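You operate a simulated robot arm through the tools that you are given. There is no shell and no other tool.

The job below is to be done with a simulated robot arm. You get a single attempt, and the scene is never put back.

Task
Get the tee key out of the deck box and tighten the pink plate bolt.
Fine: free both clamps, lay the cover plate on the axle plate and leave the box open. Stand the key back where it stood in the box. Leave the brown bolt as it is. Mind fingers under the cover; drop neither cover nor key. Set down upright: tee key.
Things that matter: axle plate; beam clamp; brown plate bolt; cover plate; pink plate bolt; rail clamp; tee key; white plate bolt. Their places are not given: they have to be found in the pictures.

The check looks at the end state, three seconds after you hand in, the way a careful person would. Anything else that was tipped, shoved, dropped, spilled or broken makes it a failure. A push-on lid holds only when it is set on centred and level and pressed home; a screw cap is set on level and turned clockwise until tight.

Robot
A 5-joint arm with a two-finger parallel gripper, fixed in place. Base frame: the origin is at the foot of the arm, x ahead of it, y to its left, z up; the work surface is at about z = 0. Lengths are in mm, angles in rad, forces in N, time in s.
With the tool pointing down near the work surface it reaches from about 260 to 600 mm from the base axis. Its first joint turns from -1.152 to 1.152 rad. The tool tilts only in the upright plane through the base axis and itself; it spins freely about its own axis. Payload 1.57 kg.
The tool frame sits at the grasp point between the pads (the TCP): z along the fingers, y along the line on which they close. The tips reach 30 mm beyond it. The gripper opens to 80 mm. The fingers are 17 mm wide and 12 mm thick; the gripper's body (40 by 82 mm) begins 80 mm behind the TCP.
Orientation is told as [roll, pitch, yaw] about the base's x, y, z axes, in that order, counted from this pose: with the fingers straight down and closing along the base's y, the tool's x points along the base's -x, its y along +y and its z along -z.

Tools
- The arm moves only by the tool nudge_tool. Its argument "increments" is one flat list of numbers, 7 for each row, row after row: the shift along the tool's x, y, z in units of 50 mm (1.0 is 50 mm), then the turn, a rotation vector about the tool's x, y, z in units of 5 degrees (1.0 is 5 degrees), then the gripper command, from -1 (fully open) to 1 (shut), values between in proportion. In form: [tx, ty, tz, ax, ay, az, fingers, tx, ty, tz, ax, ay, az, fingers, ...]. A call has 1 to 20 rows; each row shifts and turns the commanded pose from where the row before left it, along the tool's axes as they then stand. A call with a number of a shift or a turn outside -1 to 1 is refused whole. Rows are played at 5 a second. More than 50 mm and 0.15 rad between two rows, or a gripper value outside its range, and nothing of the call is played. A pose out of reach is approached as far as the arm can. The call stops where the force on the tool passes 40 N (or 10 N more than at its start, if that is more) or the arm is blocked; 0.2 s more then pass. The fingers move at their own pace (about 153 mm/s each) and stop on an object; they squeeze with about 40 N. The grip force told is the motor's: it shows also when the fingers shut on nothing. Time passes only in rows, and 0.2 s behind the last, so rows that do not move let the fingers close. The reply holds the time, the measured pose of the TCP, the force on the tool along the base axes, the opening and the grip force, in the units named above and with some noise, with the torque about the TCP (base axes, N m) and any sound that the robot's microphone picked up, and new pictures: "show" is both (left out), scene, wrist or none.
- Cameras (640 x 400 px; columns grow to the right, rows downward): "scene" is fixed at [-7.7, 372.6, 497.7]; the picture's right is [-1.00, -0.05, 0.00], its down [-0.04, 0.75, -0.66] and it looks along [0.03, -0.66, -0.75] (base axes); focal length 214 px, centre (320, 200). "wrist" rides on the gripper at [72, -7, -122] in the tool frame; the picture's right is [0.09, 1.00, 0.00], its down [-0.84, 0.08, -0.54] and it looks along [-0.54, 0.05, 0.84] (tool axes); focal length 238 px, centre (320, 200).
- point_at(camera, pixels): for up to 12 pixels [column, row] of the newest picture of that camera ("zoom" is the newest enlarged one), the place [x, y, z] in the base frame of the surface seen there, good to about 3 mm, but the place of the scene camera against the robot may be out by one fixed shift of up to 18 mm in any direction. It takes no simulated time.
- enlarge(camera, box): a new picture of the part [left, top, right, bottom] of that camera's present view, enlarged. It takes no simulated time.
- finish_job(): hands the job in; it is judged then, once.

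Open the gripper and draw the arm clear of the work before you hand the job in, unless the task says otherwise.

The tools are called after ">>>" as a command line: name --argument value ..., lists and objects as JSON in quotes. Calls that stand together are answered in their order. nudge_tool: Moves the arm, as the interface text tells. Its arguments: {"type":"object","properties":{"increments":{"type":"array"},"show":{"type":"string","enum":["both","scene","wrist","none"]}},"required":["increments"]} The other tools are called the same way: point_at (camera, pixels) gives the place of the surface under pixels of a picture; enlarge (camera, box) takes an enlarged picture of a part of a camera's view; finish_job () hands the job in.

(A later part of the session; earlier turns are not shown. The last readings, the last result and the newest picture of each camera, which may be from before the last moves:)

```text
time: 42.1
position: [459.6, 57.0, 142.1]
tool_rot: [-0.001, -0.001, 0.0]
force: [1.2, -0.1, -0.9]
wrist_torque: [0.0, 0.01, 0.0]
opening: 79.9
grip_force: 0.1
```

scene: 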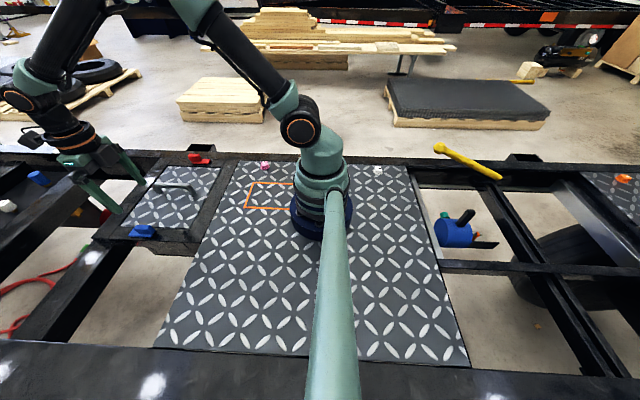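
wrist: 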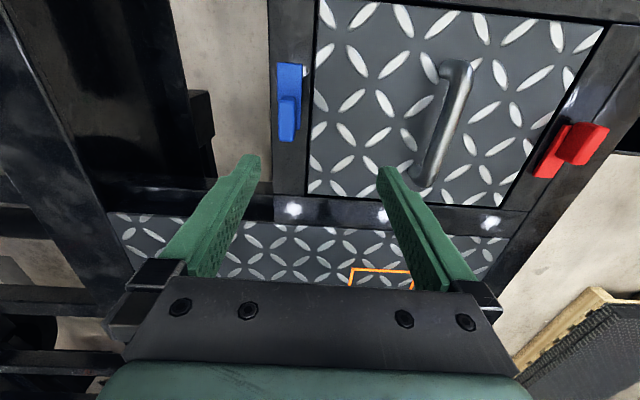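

Yaw is now 0. I move over the handle at y≈-62 to measure it.

>>> nudge_tool --increments '[0, -0.8, 0, 0, 0, 0, -1, 0, -0.8, 0, 0, 0, 0, -1, 0, -0.78, 0, 0, 0, 0, -1, 0, 0, 0.4, 0, 0, 0, -1, 0, 0, 0, 0, 0, 0, -1]' --show "both"

```text
time: 43.3
position: [460.6, -63.2, 121.3]
tool_rot: [0.002, -0.001, 0.002]
force: [-0.4, 0.6, 0.4]
wrist_torque: [-0.01, 0.04, 0.01]
opening: 80.0
grip_force: 0.1
```

scene: 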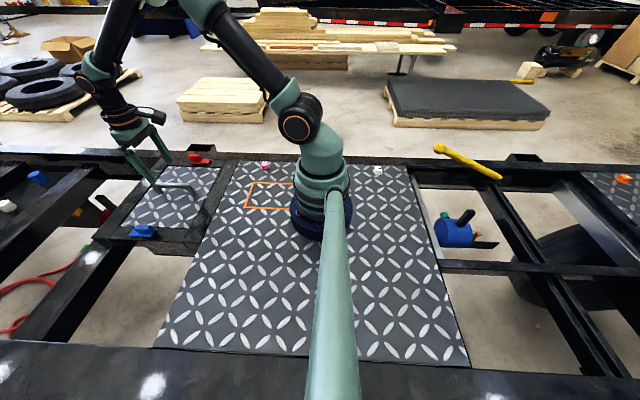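
wrist: 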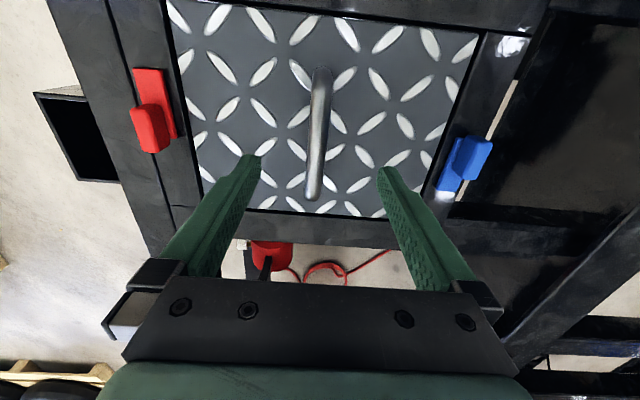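

>>> point_at --camera "wrist" --pixels '[[320, 72], [320, 90], [318, 120], [316, 150], [313, 180], [312, 195], [168, 5], [478, 35], [432, 215], [203, 195], [308, 130], [328, 130]]'

>>> enlarge --camera "wrist" --box '[260, 50, 380, 220]'

>>> enlarge --camera "scene" --box '[110, 150, 230, 245]'

```text
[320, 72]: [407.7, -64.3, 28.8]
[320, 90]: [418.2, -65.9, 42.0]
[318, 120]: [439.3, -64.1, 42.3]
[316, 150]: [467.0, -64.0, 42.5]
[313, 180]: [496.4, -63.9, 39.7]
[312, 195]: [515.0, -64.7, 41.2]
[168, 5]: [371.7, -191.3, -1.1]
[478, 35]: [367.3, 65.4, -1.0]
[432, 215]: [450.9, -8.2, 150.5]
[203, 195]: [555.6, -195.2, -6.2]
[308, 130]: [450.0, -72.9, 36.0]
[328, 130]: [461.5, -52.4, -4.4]
```

```text
2.35 times, centred on (320, 135) of wrist
```

zoom: 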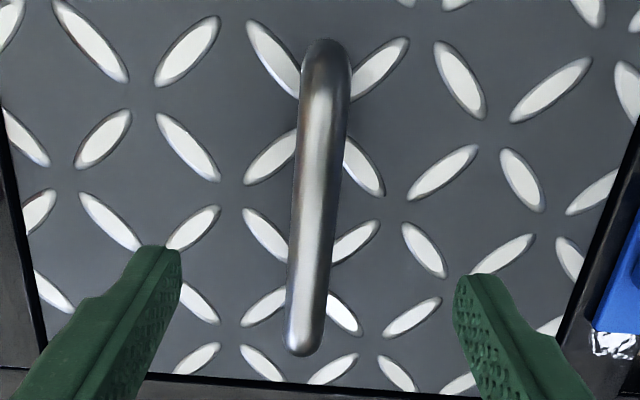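

```text
4.21 times, centred on (170, 198) of scene
```

zoom: 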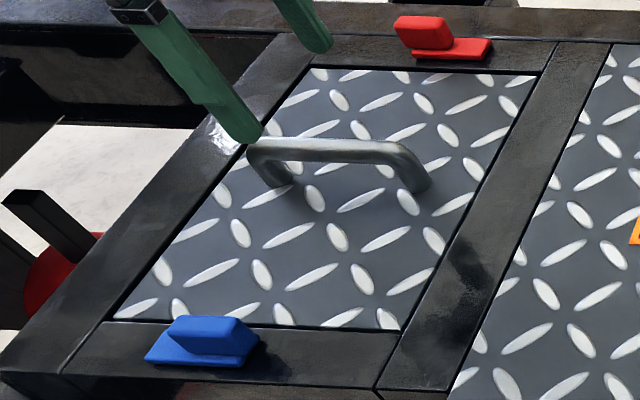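

The handle bar runs along x at y≈-64, centre x≈467, top z≈42. I descend with the fingers on either side (tips ending ~7 mm above the cover) and close.

>>> nudge_tool --increments '[-0.138, -0.016, 0.5, 0, 0, 0, -1, 0, 0, 0.5, 0, 0, 0, -1, 0, 0, 0.4, 0, 0, 0, -1, 0, 0, 0.28, 0, 0, 0, -1, 0, 0, 0, 0, 0, 0, -1, 0, 0, 0, 0, 0, 0, 1, 0, 0, 0, 0, 0, 0, 1, 0, 0, 0, 0, 0, 0, 1]' --show "both"

```text
time: 45.1
position: [467.2, -62.8, 38.0]
tool_rot: [0.0, 0.0, 0.001]
force: [1.0, -0.7, -0.2]
wrist_torque: [-0.02, -0.25, -0.04]
opening: 17.5
grip_force: 32.2
```

scene: 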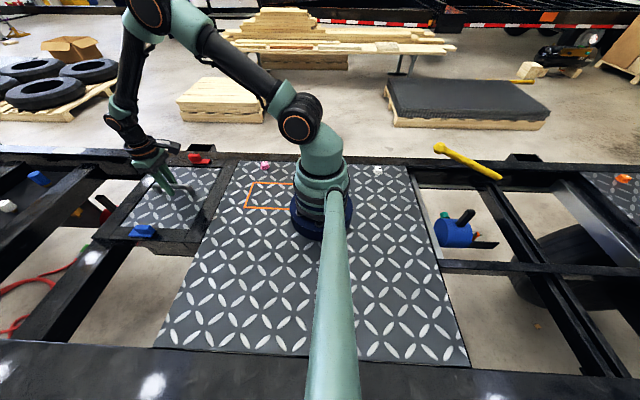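
wrist: 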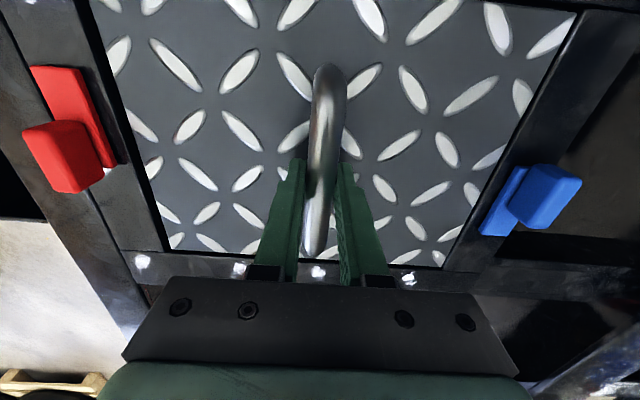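

The bar is gripped (opening 17.5). I lift 10 mm slowly and check the weight and whether the cover comes up level.

>>> nudge_tool --increments '[0, 0, -0.05, 0, 0, 0, 1, 0, 0, -0.05, 0, 0, 0, 1, 0, 0, -0.05, 0, 0, 0, 1, 0, 0, -0.05, 0, 0, 0, 1, 0, 0, 0, 0, 0, 0, 1]' --show "both"

```text
time: 46.3
position: [466.8, -62.3, 46.8]
tool_rot: [0.001, -0.001, 0.0]
force: [0.7, 0.5, -5.4]
wrist_torque: [0.01, -0.01, -0.04]
opening: 17.4
grip_force: 32.6
```

scene: 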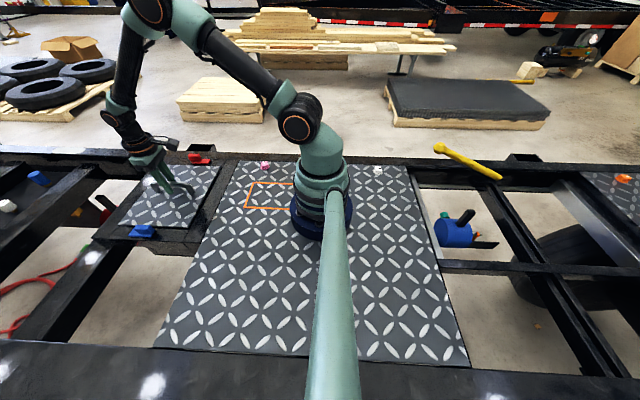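
wrist: 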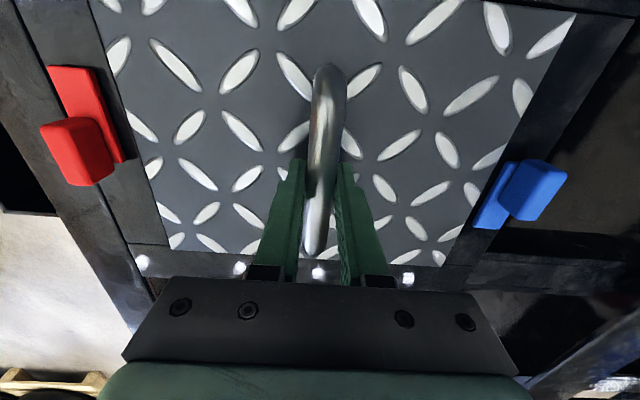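

The cover is off and level, weight ~6 N. I lift it to about z=134 and carry it smoothly along a diagonal to (215,190) over the axle plate, clear of the orange outline and the bolts.

>>> nudge_tool --increments '[0, 0, -0.15, 0, 0, 0, 1, 0, 0, -0.3, 0, 0, 0, 1, 0, 0, -0.4, 0, 0, 0, 1, 0, 0, -0.4, 0, 0, 0, 1, 0, 0, -0.35, 0, 0, 0, 1, 0, 0, -0.15, 0, 0, 0, 1, 0, 0, 0, 0, 0, 0, 1]' --show "both"

```text
time: 47.9
position: [467.4, -64.1, 133.9]
tool_rot: [0.0, 0.001, 0.0]
force: [0.5, 0.1, -4.4]
wrist_torque: [-0.03, 0.0, -0.01]
opening: 17.7
grip_force: 32.5
```

scene: 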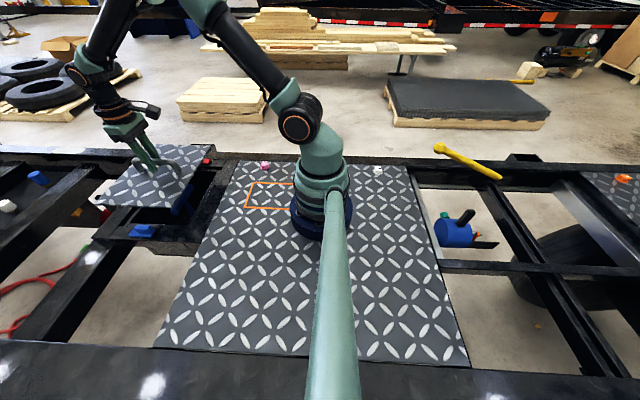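
wrist: 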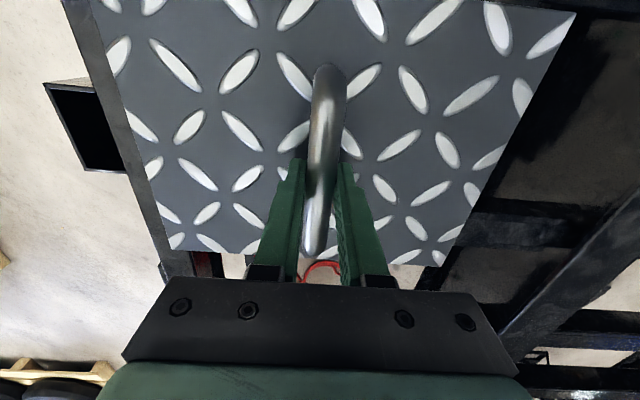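

Something blue is visible under the raised cover at scene (183,200) — probably the key in the box. I check before moving sideways.

>>> enlarge --camera "scene" --box '[90, 140, 240, 250]'

>>> point_at --camera "scene" --pixels '[[185, 190], [178, 210], [183, 200], [192, 185], [150, 207], [205, 161]]'

```text
3.64 times, centred on (165, 195) of scene
```

zoom: 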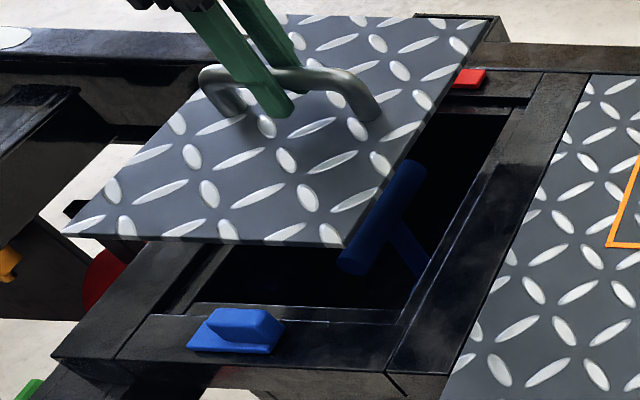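

```text
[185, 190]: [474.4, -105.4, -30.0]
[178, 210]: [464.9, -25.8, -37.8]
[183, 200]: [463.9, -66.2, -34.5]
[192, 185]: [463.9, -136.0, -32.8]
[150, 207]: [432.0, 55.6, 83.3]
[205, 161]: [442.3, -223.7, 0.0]
```

The blue tee key stands inside the box, crossbar along y at z≈-30 with the shaft below; it's clear of the cover. I now carry the cover to the plate.

>>> nudge_tool --increments '[0.1, 0.1, 0, 0, 0, 0, 1, 0.25, 0.25, 0, 0, 0, 0, 1, 0.4, 0.4, 0, 0, 0, 0, 1, 0.5, 0.5, 0, 0, 0, 0, 1, 0.5, 0.5, 0, 0, 0, 0, 1, 0.5, 0.5, 0, 0, 0, 0, 1, 0.5, 0.5, 0, 0, 0, 0, 1, 0.5, 0.5, 0, 0, 0, 0, 1, 0.5, 0.5, 0, 0, 0, 0, 1, 0.5, 0.5, 0, 0, 0, 0, 1, 0.4, 0.4, 0, 0, 0, 0, 1, 0.25, 0.25, 0, 0, 0, 0, 1, 0.14, 0.14, 0, 0, 0, 0, 1, 0, 0, 0, 0, 0, 0, 1]' --show "both"

```text
time: 50.9
position: [213.2, 188.5, 135.6]
tool_rot: [0.003, -0.004, 0.002]
force: [-0.1, 0.3, -5.6]
wrist_torque: [-0.01, 0.01, -0.04]
opening: 17.2
grip_force: 32.2
```

scene: 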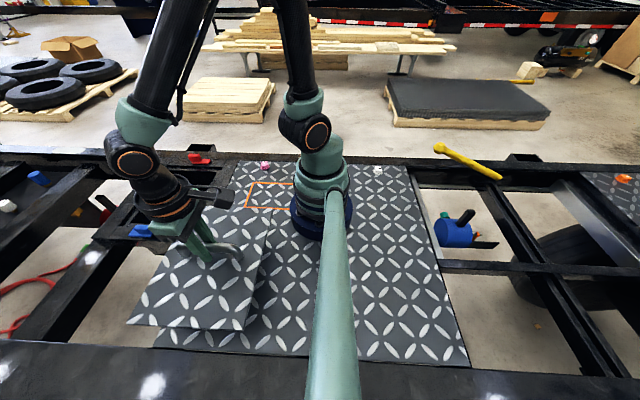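
wrist: 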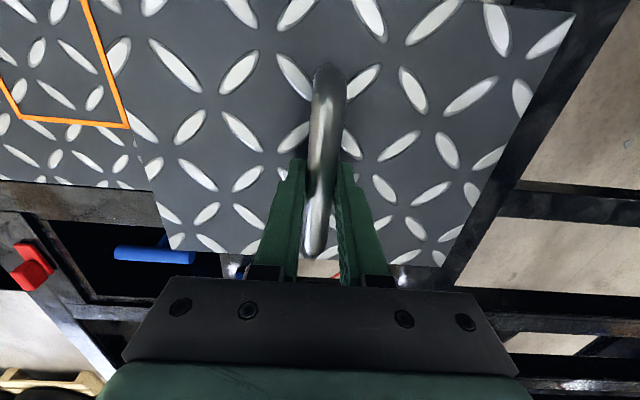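

The cover hovers above the +y half of the plate. I lower it to about z=50 first.

>>> nudge_tool --increments '[0, 0, 0.2, 0, 0, 0, 1, 0, 0, 0.4, 0, 0, 0, 1, 0, 0, 0.4, 0, 0, 0, 1, 0, 0, 0.35, 0, 0, 0, 1, 0, 0, 0.2, 0, 0, 0, 1, 0, 0, 0.12, 0, 0, 0, 1, 0, 0, 0, 0, 0, 0, 1]' --show "both"

>>> enlarge --camera "scene" --box '[110, 180, 310, 370]'

```text
time: 52.5
position: [214.4, 188.9, 51.9]
tool_rot: [0.002, -0.002, 0.002]
force: [0.1, -0.1, -5.8]
wrist_torque: [0.01, 0.02, 0.02]
opening: 17.6
grip_force: 32.3
```

scene: 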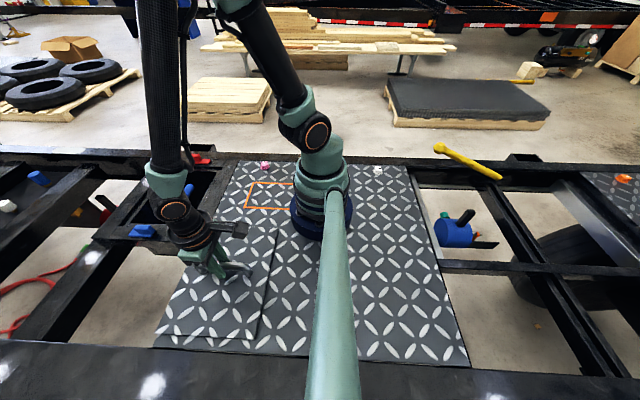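
wrist: 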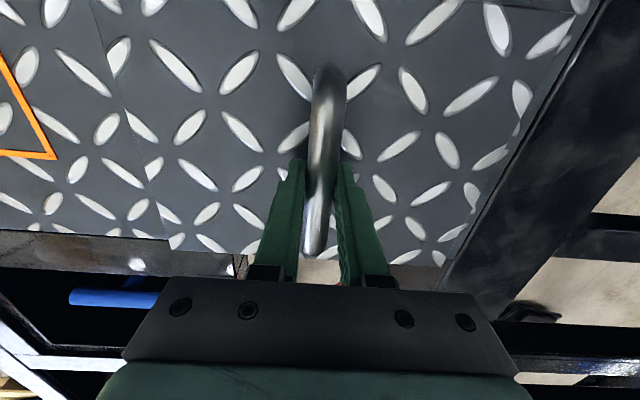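

```text
2.11 times, centred on (210, 275) of scene
```

zoom: 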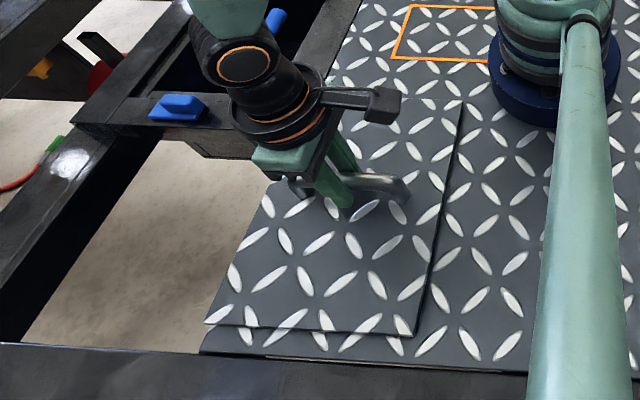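

I check where the plate's front edge and the cover's front edge are before setting down.

>>> point_at --camera "wrist" --pixels '[[50, 228], [100, 232], [140, 235], [160, 230], [180, 247], [210, 248], [100, 5], [150, 170], [560, 60], [590, 20], [470, 225], [440, 262]]'

>>> enlarge --camera "wrist" --box '[0, 150, 260, 310]'

>>> enlarge --camera "wrist" --box '[380, 130, 560, 280]'

```text
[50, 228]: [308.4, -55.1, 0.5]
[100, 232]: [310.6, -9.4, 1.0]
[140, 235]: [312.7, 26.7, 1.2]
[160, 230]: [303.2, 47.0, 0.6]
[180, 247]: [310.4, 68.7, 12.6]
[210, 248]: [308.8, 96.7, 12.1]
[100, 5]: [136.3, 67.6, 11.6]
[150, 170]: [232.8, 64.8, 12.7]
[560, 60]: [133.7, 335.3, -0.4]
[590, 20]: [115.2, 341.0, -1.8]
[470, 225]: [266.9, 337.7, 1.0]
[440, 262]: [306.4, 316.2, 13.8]
```

```text
2.46 times, centred on (130, 230) of wrist
```

zoom: 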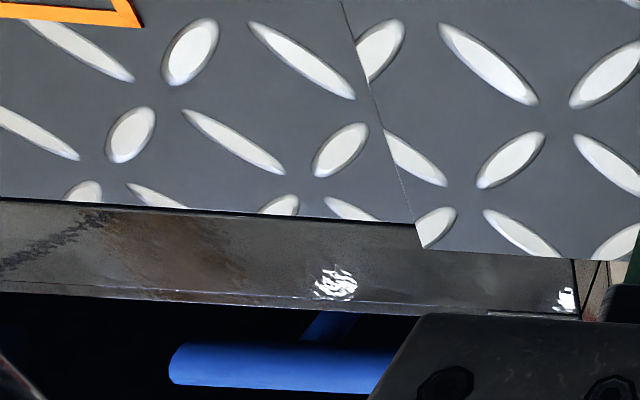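

```text
2.67 times, centred on (470, 205) of wrist
```

zoom: 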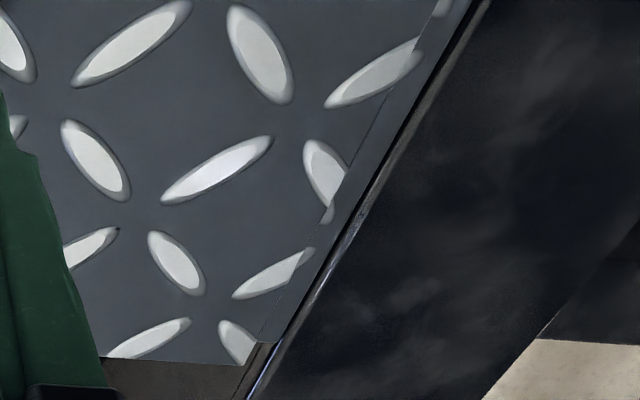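

The plate's front edge is at x≈312 and the cover's at 310, so I shift the cover 13 mm inward and 3 mm in -y, then lower in small steps watching the force.

>>> nudge_tool --increments '[0.13, -0.03, 0, 0, 0, 0, 1, 0.13, -0.03, 0, 0, 0, 0, 1, 0, 0, 0.04, 0, 0, 0, 1, 0, 0, 0.04, 0, 0, 0, 1, 0, 0, 0, 0, 0, 0, 1]' --show "none"

>>> nudge_tool --increments '[0, 0, 0.03, 0, 0, 0, 1, 0, 0, 0, 0, 0, 0, 1]' --show "none"

```text
time: 53.7
position: [200.7, 185.8, 48.5]
tool_rot: [0.005, -0.002, 0.004]
force: [-0.9, 0.7, -0.2]
wrist_torque: [0.04, 0.36, -0.01]
opening: 17.3
grip_force: 32.4
```

```text
time: 54.3
position: [200.5, 186.8, 47.4]
tool_rot: [0.004, -0.007, 0.002]
force: [-6.2, 0.4, 23.2]
wrist_torque: [0.0, -0.02, -0.03]
opening: 17.3
grip_force: 33.3
```

Contact: +23 N at z=47.4, the cover rests on the plate. I ease 1 mm up and open the gripper.

>>> nudge_tool --increments '[0, 0, -0.025, 0, 0, 0, 1, 0, 0, 0, 0, 0, 0, 1]' --show "none"

>>> nudge_tool --increments '[0, 0, 0, 0, 0, 0, 0.5, 0, 0, 0, 0, 0, 0, 0, 0, 0, 0, 0, 0, 0, -0.4, 0, 0, 0, 0, 0, 0, -0.4]' --show "both"

```text
time: 54.9
position: [200.0, 186.0, 48.8]
tool_rot: [0.002, -0.001, 0.003]
force: [0.1, -1.0, -5.2]
wrist_torque: [0.03, -0.02, -0.02]
opening: 17.2
grip_force: 32.0
```

```text
time: 55.9
position: [201.4, 185.9, 48.2]
tool_rot: [0.003, -0.004, 0.003]
force: [0.7, 0.2, 0.4]
wrist_torque: [-0.01, 0.03, 0.03]
opening: 56.2
grip_force: 0.0
```

scene: 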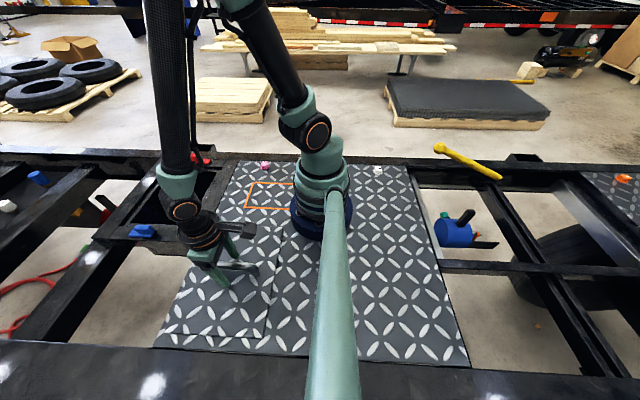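
wrist: 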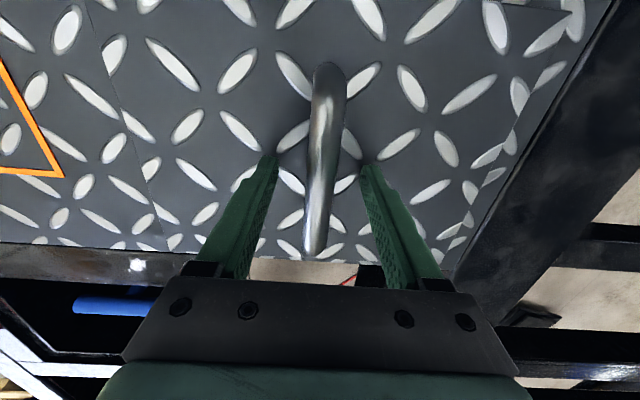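

The cover lies on the plate and is released. I raise straight up and travel back over the open box to look at the key.

>>> nudge_tool --increments '[0, 0, -0.4, 0, 0, 0, -0.4, 0, 0, -0.8, 0, 0, 0, -0.4, 0, 0, -0.9, 0, 0, 0, -0.4, 0, 0, -0.9, 0, 0, 0, -1, -0.509, -0.58, 0, 0, 0, 0, -1, -0.509, -0.58, 0, 0, 0, 0, -1, -0.509, -0.58, 0, 0, 0, 0, -1, -0.509, -0.58, 0, 0, 0, 0, -1, -0.509, -0.58, 0, 0, 0, 0, -1, -0.509, -0.58, 0, 0, 0, 0, -1, -0.509, -0.58, 0, 0, 0, 0, -1, -0.509, -0.58, 0, 0, 0, 0, -1, -0.509, -0.58, 0, 0, 0, 0, -1, 0, 0, 0, 0, 0, 0, -1]' --show "both"

```text
time: 58.9
position: [430.4, -75.0, 195.4]
tool_rot: [0.001, -0.001, 0.003]
force: [0.2, 0.1, 0.5]
wrist_torque: [0.04, -0.03, -0.01]
opening: 80.1
grip_force: 0.1
```

scene: 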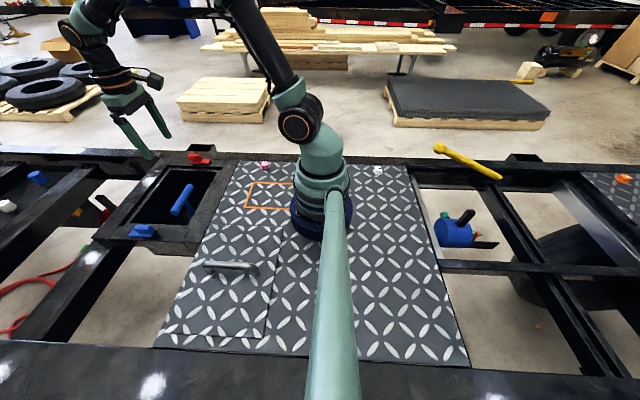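
wrist: 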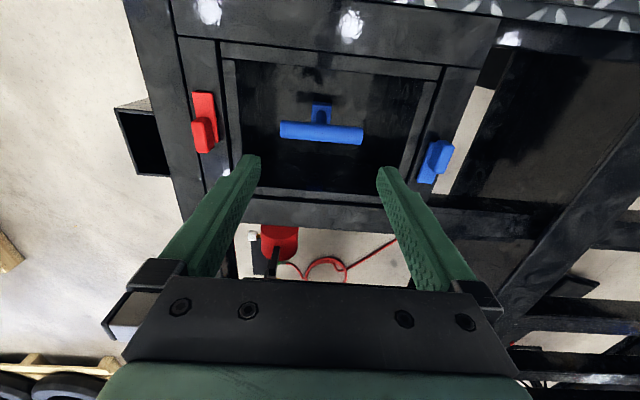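

The blue tee key stands in the open box: crossbar at wrist pixels (281–363,130), shaft going down at (321,112). I enlarge and measure it and the interior.

>>> enlarge --camera "wrist" --box '[230, 60, 430, 200]'

>>> enlarge --camera "scene" --box '[130, 150, 240, 240]'

>>> point_at --camera "wrist" --pixels '[[284, 130], [300, 131], [321, 132], [345, 135], [360, 137], [321, 120], [321, 112], [321, 105], [310, 100], [250, 180], [400, 190], [400, 90]]'

>>> point_at --camera "scene" --pixels '[[176, 212], [182, 200], [188, 188], [191, 184], [187, 207], [190, 211], [194, 215]]'

```text
2.86 times, centred on (330, 130) of wrist
```

zoom: 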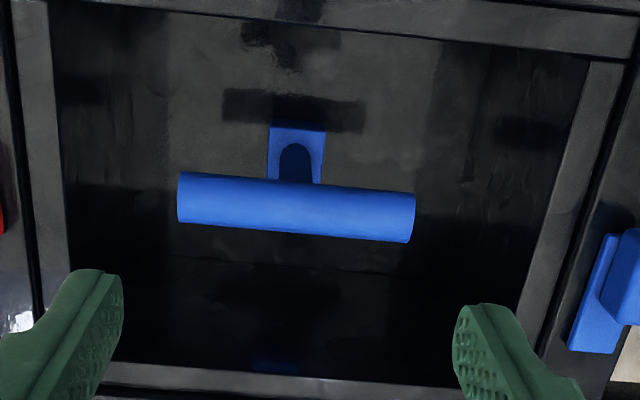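

```text
4.44 times, centred on (185, 195) of scene
```

zoom: 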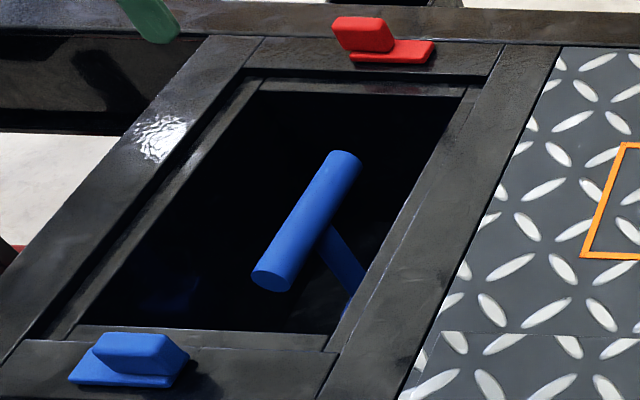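

```text
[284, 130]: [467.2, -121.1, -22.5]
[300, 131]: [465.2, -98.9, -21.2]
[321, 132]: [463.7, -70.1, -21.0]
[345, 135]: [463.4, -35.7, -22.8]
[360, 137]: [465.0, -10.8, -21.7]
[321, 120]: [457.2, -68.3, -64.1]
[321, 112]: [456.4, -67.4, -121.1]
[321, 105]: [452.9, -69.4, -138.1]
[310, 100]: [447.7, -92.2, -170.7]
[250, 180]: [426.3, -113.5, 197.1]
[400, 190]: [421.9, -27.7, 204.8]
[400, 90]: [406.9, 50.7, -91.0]
```

```text
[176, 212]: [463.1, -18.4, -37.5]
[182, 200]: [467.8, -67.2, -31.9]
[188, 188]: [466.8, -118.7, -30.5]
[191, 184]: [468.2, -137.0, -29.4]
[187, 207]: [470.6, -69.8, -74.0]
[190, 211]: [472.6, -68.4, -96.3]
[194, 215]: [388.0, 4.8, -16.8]
```

I zoom in more on the shaft and its foot in the box.

>>> enlarge --camera "wrist" --box '[290, 85, 350, 145]'

>>> nudge_tool --increments '[0.2, 0.14, 0.8, 0, 0, 0, -1, 0.2, 0, 0.8, 0, 0, 0, -1, 0, 0, 0, 0, 0, 0, -1]' --show "wrist"

>>> enlarge --camera "wrist" --box '[240, 60, 400, 220]'

```text
6.67 times, centred on (320, 115) of wrist
```

zoom: 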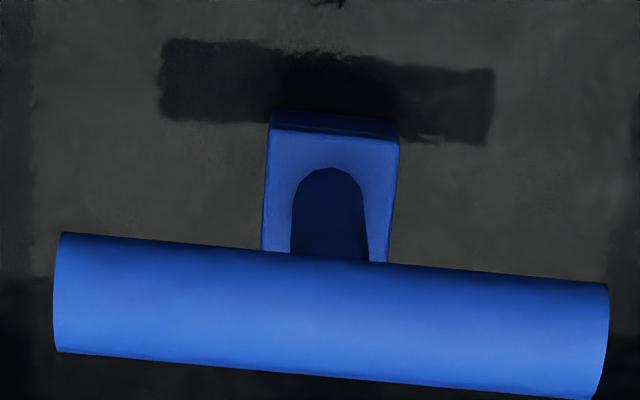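

```text
time: 59.7
position: [411.0, -67.7, 115.5]
tool_rot: [0.001, 0.0, 0.002]
force: [0.2, -0.3, -0.8]
wrist_torque: [0.02, -0.01, 0.03]
opening: 80.2
grip_force: 0.0
```

wrist: 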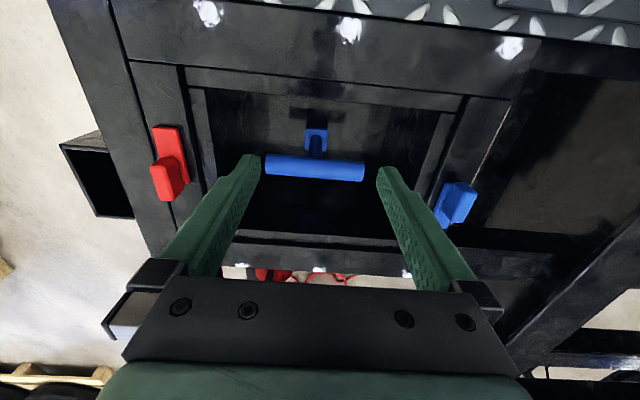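

```text
2.50 times, centred on (320, 140) of wrist
```

zoom: 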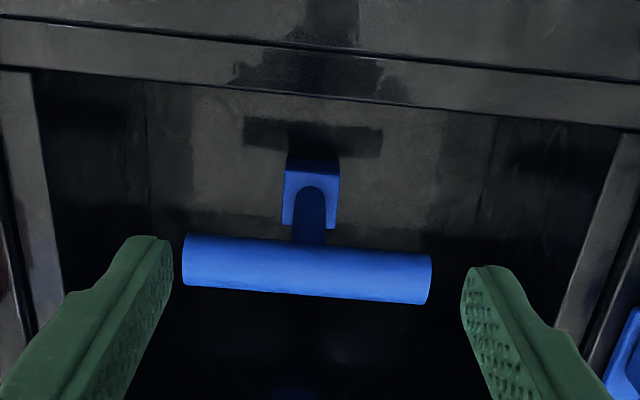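

The key: crossbar Ø≈22 mm along y (-126…-8) with centre z≈-32, a shaft at (467,-68) down to a square foot block at z≈-125 and the floor at ≈-170. Before taking it, I turn the tool to yaw +90° and go look at the pink bolt closely.

>>> nudge_tool --increments '[0, 0, 0, 0, 0, -1, -1, 0, 0, 0, 0, 0, -1, -1, 0, 0, 0, 0, 0, -1, -1, 0, 0, 0, 0, 0, -1, -1, 0, 0, 0, 0, 0, -1, -1, 0, 0, 0, 0, 0, -1, -1, 0, 0, 0, 0, 0, -1, -1, 0, 0, 0, 0, 0, -1, -1, 0, 0, 0, 0, 0, -1, -1, 0, 0, 0, 0, 0, -1, -1, 0, 0, 0, 0, 0, -1, -1, 0, 0, 0, 0, 0, -1, -1, 0, 0, 0, 0, 0, -1, -1, 0, 0, 0, 0, 0, -1, -1, 0, 0, 0, 0, 0, -1, -1, 0, 0, 0, 0, 0, -1, -1, 0, 0, 0, 0, 0, -1, -1, 0, 0, 0, 0, 0, -1, -1, 0, 0, 0, 0, 0, 0, -1]' --show "none"

>>> nudge_tool --increments '[0.66, 0.66, 0, 0, 0, 0, -1, 0.66, 0.66, 0, 0, 0, 0, -1, 0.66, 0.66, 0, 0, 0, 0, -1, 0.66, 0.66, 0, 0, 0, 0, -1, 0.66, 0.66, 0, 0, 0, 0, -1, 0.66, 0.66, 0, 0, 0, 0, -1, 0, 0, 0, 0, 0, 0, -1]' --show "both"

```text
time: 63.7
position: [411.0, -68.5, 117.0]
tool_rot: [0.0, 0.0, 1.574]
force: [-0.2, -0.5, -0.4]
wrist_torque: [0.01, 0.04, 0.01]
opening: 80.0
grip_force: 0.0
```

```text
time: 65.3
position: [211.2, -266.9, 114.7]
tool_rot: [0.002, -0.003, 1.573]
force: [-0.3, 0.0, 0.9]
wrist_torque: [-0.02, 0.02, -0.01]
opening: 80.1
grip_force: 0.0
```

scene: 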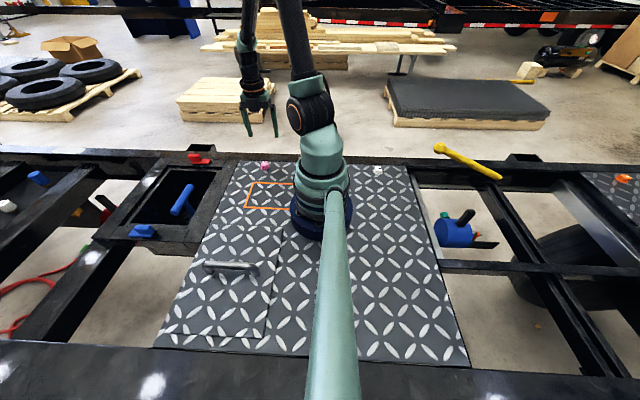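
wrist: 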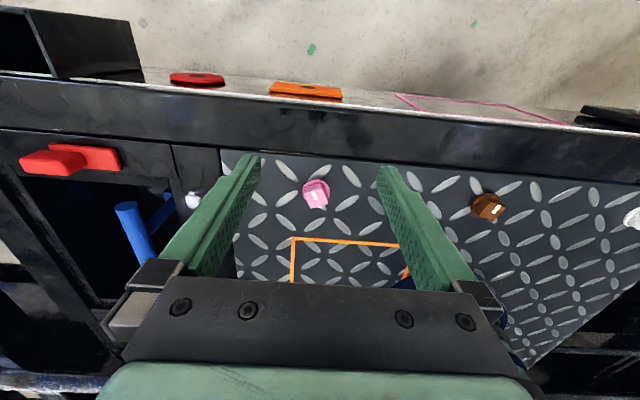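

The three bolts are in view: pink (316,193), brown (488,206), white (632,218). I enlarge the pink and the brown for comparison.

>>> enlarge --camera "wrist" --box '[286, 165, 346, 220]'

>>> enlarge --camera "wrist" --box '[460, 175, 640, 245]'

>>> point_at --camera "wrist" --pixels '[[305, 183], [325, 182], [316, 190], [308, 200], [322, 200], [316, 203], [316, 210], [318, 190], [488, 206], [490, 200], [300, 190], [332, 195]]'

```text
7.27 times, centred on (316, 192) of wrist
```

zoom: 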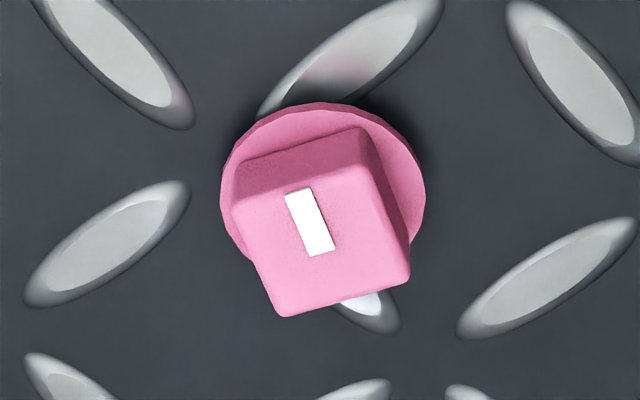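

```text
3.56 times, centred on (550, 210) of wrist
```

zoom: 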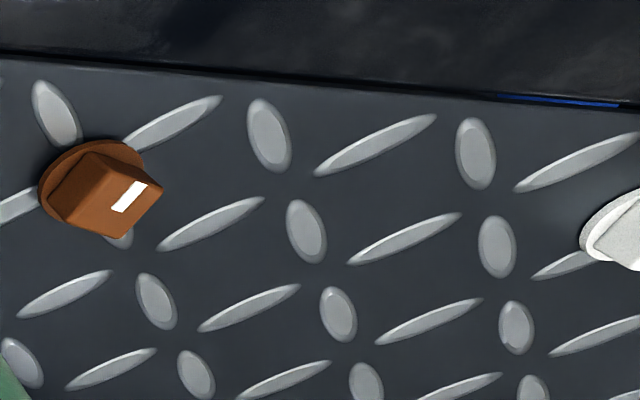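

```text
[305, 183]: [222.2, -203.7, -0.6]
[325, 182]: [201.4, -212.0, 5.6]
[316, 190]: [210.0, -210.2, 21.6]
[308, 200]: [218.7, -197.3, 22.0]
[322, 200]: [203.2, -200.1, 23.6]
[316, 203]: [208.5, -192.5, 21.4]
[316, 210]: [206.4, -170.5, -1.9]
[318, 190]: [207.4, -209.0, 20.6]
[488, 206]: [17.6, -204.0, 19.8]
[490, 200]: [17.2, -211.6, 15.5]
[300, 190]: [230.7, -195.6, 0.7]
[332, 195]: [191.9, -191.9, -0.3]
```

I re-zoom on the pink bolt and measure its top-face corners in order to know its centre and the square's angle.

>>> enlarge --camera "wrist" --box '[296, 175, 336, 212]'

```text
10.81 times, centred on (316, 194) of wrist
```

zoom: 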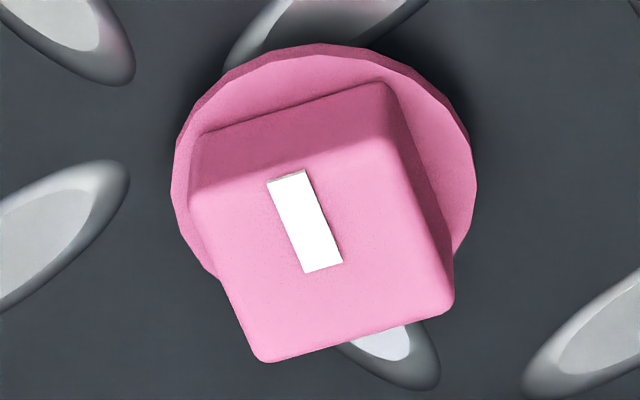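

>>> point_at --camera "zoom" --pixels '[[200, 195], [395, 140], [448, 300], [268, 355], [320, 250], [290, 180], [322, 265], [300, 120], [225, 100], [450, 130], [185, 230], [330, 55]]'

```text
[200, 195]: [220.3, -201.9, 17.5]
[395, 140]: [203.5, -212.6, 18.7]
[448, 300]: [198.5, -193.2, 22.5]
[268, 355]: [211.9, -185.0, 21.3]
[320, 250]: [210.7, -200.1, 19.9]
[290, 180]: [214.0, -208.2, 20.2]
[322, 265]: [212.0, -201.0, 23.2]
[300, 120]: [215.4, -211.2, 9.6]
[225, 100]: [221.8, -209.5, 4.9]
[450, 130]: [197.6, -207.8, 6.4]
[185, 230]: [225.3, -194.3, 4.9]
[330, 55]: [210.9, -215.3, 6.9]
```

The bolt head is a ~20 mm square on a round flange. Point noise is a few mm, so I average many samples over the top face to get its centre.

>>> point_at --camera "zoom" --pixels '[[397, 278], [362, 201], [292, 231], [258, 309], [401, 234], [254, 276], [352, 309], [303, 201], [340, 255], [315, 255], [328, 245], [328, 265]]'

>>> point_at --camera "zoom" --pixels '[[399, 278], [364, 201], [290, 231], [256, 309], [403, 234], [252, 276], [350, 309], [301, 201], [342, 255], [313, 255], [326, 245], [330, 265]]'

```text
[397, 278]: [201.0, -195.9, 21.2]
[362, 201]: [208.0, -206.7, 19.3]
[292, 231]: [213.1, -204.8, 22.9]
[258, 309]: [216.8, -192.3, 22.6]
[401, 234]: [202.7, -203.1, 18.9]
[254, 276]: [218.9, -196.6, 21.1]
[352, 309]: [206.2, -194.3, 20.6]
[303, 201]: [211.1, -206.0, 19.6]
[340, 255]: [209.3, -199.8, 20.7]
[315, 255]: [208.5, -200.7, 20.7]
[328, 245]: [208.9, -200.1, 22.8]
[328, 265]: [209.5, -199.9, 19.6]
```

```text
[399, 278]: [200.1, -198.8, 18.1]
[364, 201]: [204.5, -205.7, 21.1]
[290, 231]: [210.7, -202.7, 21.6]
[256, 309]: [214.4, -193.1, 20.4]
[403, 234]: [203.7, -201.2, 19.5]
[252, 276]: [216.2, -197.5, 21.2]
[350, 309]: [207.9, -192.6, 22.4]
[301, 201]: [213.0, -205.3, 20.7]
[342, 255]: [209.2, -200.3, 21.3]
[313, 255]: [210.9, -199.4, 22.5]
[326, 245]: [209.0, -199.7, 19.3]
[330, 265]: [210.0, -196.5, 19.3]
```

Bolt top centre ≈ (209.3,-199.7,20.7), head square rotated ≈ +24° with tick. Now I go over the box to fetch the key, keeping yaw +90° so the fingers close along x across the crossbar.

>>> nudge_tool --increments '[-0.495, -0.641, 0, 0, 0, 0, -1, -0.495, -0.641, 0, 0, 0, 0, -1, -0.495, -0.641, 0, 0, 0, 0, -1, -0.495, -0.641, 0, 0, 0, 0, -1, -0.495, -0.641, 0, 0, 0, 0, -1, -0.495, -0.641, 0, 0, 0, 0, -1, -0.495, -0.641, 0, 0, 0, 0, -1, -0.495, -0.641, 0, 0, 0, 0, -1, 0, 0, 0, 0, 0, 0, -1]' --show "both"

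>>> enlarge --camera "wrist" --box '[240, 40, 400, 240]'

```text
time: 67.3
position: [467.2, -67.2, 116.5]
tool_rot: [0.0, 0.0, 1.572]
force: [0.3, 0.5, 0.6]
wrist_torque: [-0.01, -0.03, -0.03]
opening: 80.2
grip_force: 0.1
```

scene: 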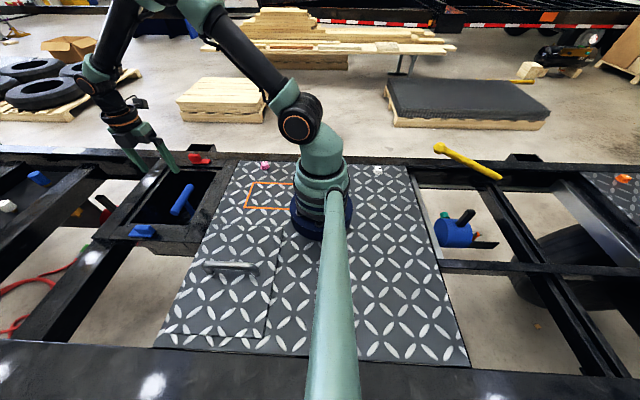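
wrist: 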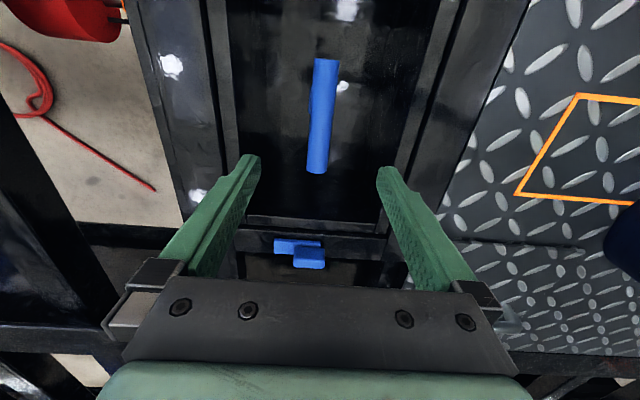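

```text
2.00 times, centred on (320, 140) of wrist
```

zoom: 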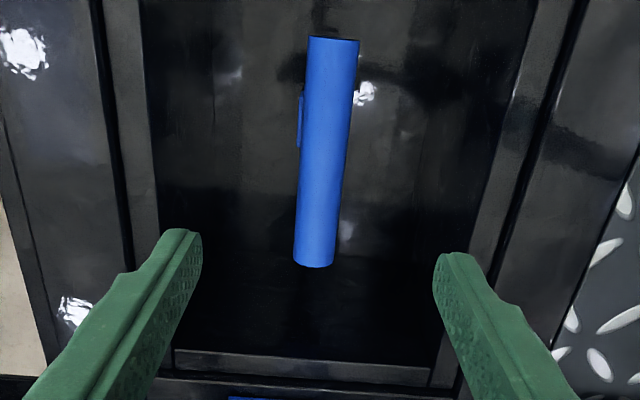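

The crossbar runs from (326,60) to (317,172) in the wrist picture. I sample points on it to get its centre and end positions.

>>> point_at --camera "wrist" --pixels '[[326, 60], [325, 70], [324, 80], [323, 90], [323, 100], [322, 110], [321, 120], [320, 130], [319, 140], [318, 150], [318, 160], [317, 170]]'

>>> point_at --camera "zoom" --pixels '[[310, 40], [355, 42], [333, 40], [300, 260], [330, 262], [315, 264], [302, 100], [301, 120], [300, 140], [240, 200], [420, 200], [320, 320]]'

```text
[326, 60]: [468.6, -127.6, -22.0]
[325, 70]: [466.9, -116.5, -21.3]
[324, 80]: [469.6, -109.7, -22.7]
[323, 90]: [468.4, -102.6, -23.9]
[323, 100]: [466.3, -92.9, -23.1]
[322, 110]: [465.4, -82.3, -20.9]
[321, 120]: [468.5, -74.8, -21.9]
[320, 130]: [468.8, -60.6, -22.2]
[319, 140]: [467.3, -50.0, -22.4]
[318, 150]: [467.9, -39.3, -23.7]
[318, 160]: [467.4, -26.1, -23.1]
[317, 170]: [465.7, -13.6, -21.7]
```

```text
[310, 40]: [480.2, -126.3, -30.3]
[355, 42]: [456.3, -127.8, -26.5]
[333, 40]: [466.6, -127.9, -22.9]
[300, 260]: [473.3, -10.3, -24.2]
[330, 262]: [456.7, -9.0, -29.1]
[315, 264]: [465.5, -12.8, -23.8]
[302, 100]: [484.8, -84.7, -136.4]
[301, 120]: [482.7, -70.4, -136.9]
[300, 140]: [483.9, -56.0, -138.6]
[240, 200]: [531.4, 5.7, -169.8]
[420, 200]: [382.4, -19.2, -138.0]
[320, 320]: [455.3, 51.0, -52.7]
```

Crossbar axis at x≈467.6, centre y≈-69, top z≈-22 (axis ≈-33). I descend with the fingers straddling the crossbar to z≈-33.

>>> nudge_tool --increments '[0.036, -0.008, 0.6, 0, 0, 0, -1, 0, 0, 0.6, 0, 0, 0, -1, 0, 0, 0.6, 0, 0, 0, -1, 0, 0, 0.5, 0, 0, 0, -1, 0, 0, 0.4, 0, 0, 0, -1, 0, 0, 0.29, 0, 0, 0, -1, 0, 0, 0, 0, 0, 0, -1]' --show "both"

```text
time: 68.9
position: [469.7, -67.4, -32.5]
tool_rot: [-0.001, 0.0, 1.573]
force: [-0.7, -0.2, 0.3]
wrist_torque: [0.02, -0.03, 0.01]
opening: 79.9
grip_force: 0.0
```

scene: 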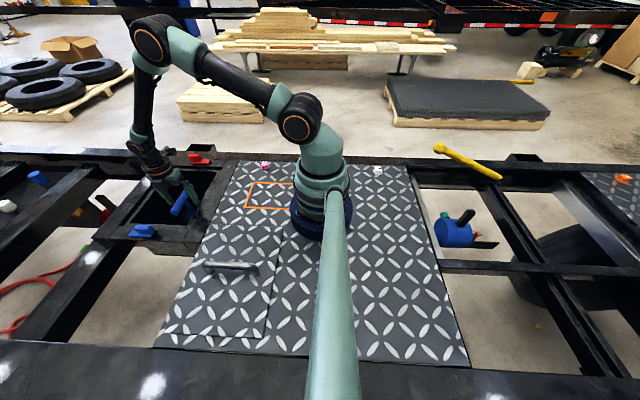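
wrist: 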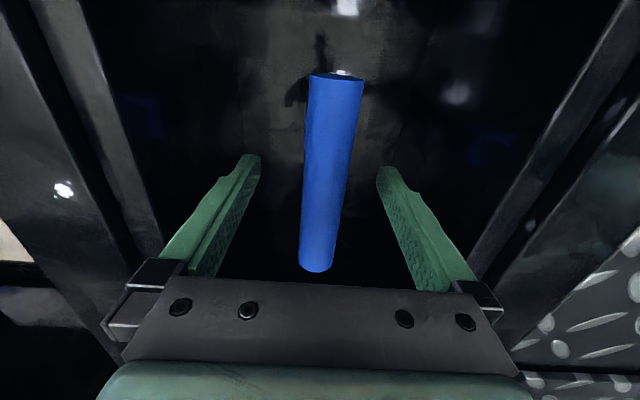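

The bar sits about 2 mm to the right of the finger midline (bar centre ≈ col 324 near the TCP), matching x=469.7 vs 467.6. I correct by 2 mm and close.

>>> nudge_tool --increments '[0.03, 0.04, 0, 0, 0, 0, -1, 0, 0, 0, 0, 0, 0, -1, 0, 0, 0, 0, 0, 0, 0.2, 0, 0, 0, 0, 0, 0, 1, 0, 0, 0, 0, 0, 0, 1, 0, 0, 0, 0, 0, 0, 1]' --show "wrist"

```text
time: 70.3
position: [467.5, -70.1, -33.0]
tool_rot: [-0.001, 0.001, 1.571]
force: [-0.1, 0.1, 2.2]
wrist_torque: [-0.05, 0.02, -0.03]
opening: 25.4
grip_force: 36.7
```

wrist: 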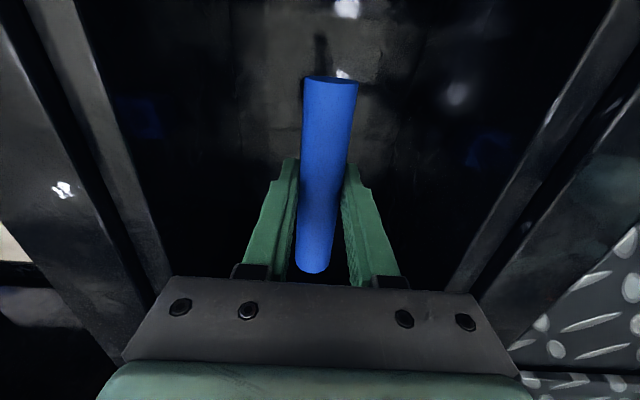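

Gripped at opening 25.4. I take a couple of still readings to fix the standing pose accurately before lifting.

>>> nudge_tool --increments '[0, 0, 0, 0, 0, 0, 1]' --show "none"

>>> nudge_tool --increments '[0, 0, 0, 0, 0, 0, 1]' --show "none"

>>> nudge_tool --increments '[0, 0, 0, 0, 0, 0, 1]' --show "none"

>>> nudge_tool --increments '[0, 0, -0.06, 0, 0, 0, 1, 0, 0, -0.1, 0, 0, 0, 1, 0, 0, 0, 0, 0, 0, 1]' --show "both"

```text
time: 70.7
position: [468.1, -69.1, -33.7]
tool_rot: [0.0, 0.003, 1.573]
force: [-0.8, -0.1, 3.3]
wrist_torque: [-0.11, 0.01, -0.01]
opening: 25.2
grip_force: 37.1
```

```text
time: 71.1
position: [467.2, -70.6, -31.7]
tool_rot: [0.0, -0.002, 1.572]
force: [-0.1, -1.5, 3.8]
wrist_torque: [-0.09, 0.04, -0.03]
opening: 25.2
grip_force: 36.4
```

```text
time: 71.5
position: [466.5, -70.2, -32.9]
tool_rot: [-0.001, 0.0, 1.573]
force: [-0.7, -0.8, 2.1]
wrist_torque: [-0.05, -0.03, -0.05]
opening: 25.3
grip_force: 37.1
```

```text
time: 72.3
position: [467.1, -69.5, -25.0]
tool_rot: [0.001, 0.0, 1.573]
force: [-0.5, 0.0, -3.0]
wrist_torque: [-0.01, -0.01, 0.01]
opening: 25.4
grip_force: 36.8
```

scene: 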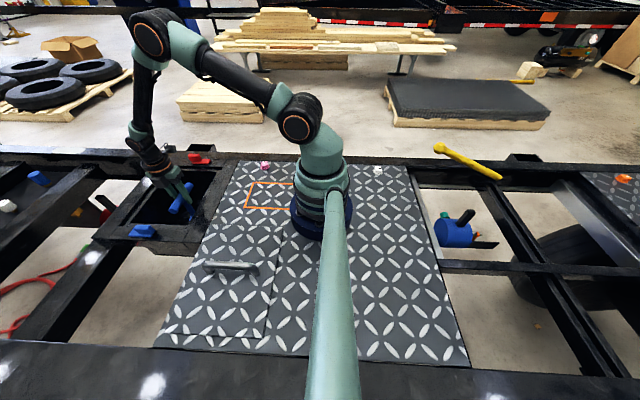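
wrist: 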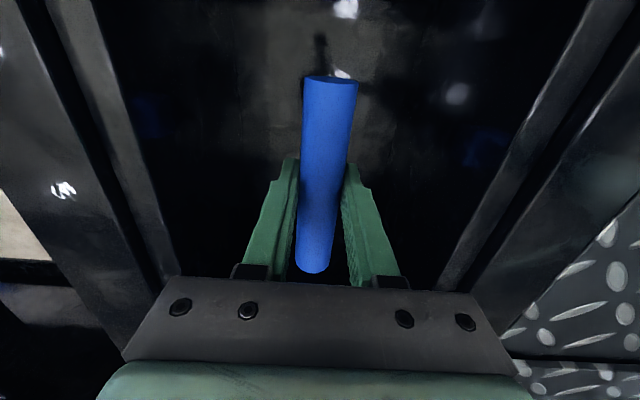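

The key lifts freely (~3 N). Standing pose recorded: TCP ≈ (467.3,-70.0,-32.8), yaw 1.572. I raise it straight up out of the box to z≈200.

>>> nudge_tool --increments '[0, 0, -0.3, 0, 0, 0, 1, 0, 0, -0.5, 0, 0, 0, 1, 0, 0, -0.6, 0, 0, 0, 1, 0, 0, -0.6, 0, 0, 0, 1, 0, 0, -0.6, 0, 0, 0, 1, 0, 0, -0.6, 0, 0, 0, 1, 0, 0, -0.5, 0, 0, 0, 1, 0, 0, -0.4, 0, 0, 0, 1, 0, 0, -0.3, 0, 0, 0, 1, 0, 0, -0.1, 0, 0, 0, 1, 0, 0, 0, 0, 0, 0, 1]' --show "both"

>>> enlarge --camera "scene" --box '[90, 80, 250, 240]'

```text
time: 74.7
position: [466.6, -71.2, 201.1]
tool_rot: [0.0, -0.002, 1.572]
force: [0.0, -0.2, -3.7]
wrist_torque: [0.01, -0.03, 0.02]
opening: 25.2
grip_force: 36.5
```

scene: 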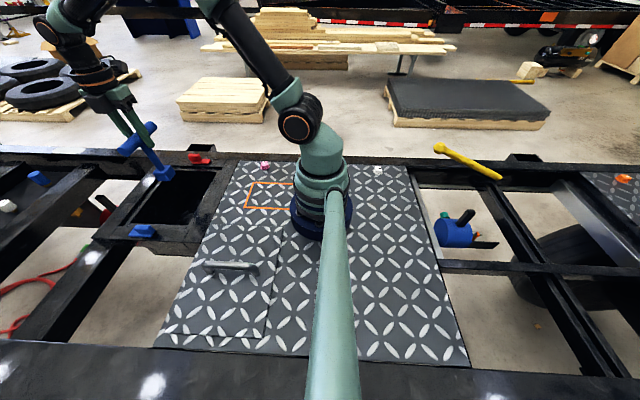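
wrist: 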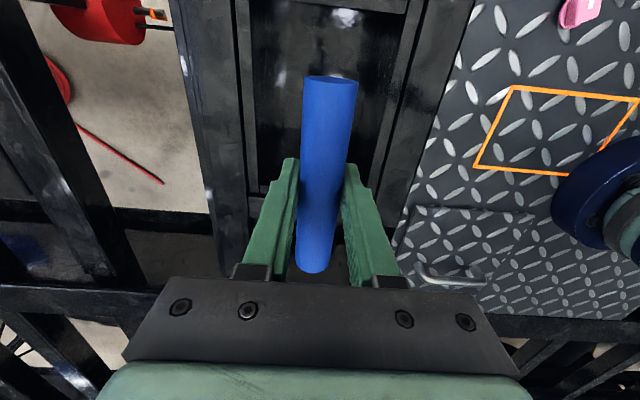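

```text
2.50 times, centred on (170, 160) of scene
```

zoom: 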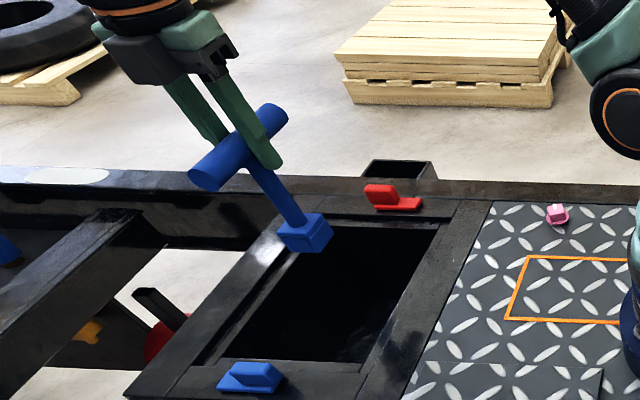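

The key is out: crossbar, shaft, and a square socket block at the bottom. I measure the socket's bottom height.

>>> enlarge --camera "scene" --box '[130, 110, 190, 190]'

```text
5.00 times, centred on (160, 150) of scene
```

zoom: 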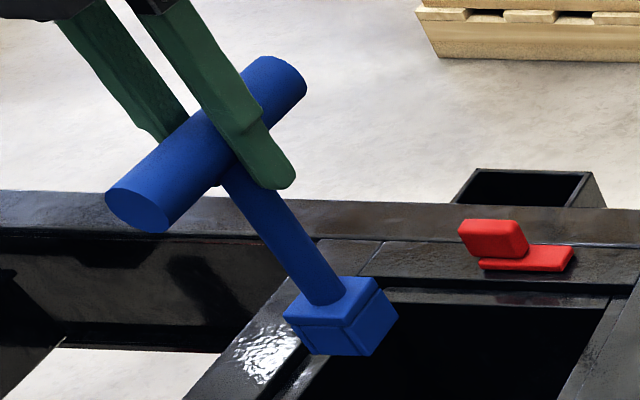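

>>> point_at --camera "zoom" --pixels '[[290, 313], [343, 326], [375, 280], [345, 352], [370, 352], [310, 345], [392, 318], [325, 350], [140, 210], [200, 140], [280, 90], [300, 255]]'

```text
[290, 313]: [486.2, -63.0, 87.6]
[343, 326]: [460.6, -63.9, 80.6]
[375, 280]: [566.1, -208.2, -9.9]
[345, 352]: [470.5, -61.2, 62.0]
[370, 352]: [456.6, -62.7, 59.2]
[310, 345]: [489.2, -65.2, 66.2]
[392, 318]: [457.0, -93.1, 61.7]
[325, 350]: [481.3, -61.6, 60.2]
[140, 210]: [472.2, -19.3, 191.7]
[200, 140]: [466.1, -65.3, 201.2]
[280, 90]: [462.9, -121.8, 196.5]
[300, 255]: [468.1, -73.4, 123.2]
```

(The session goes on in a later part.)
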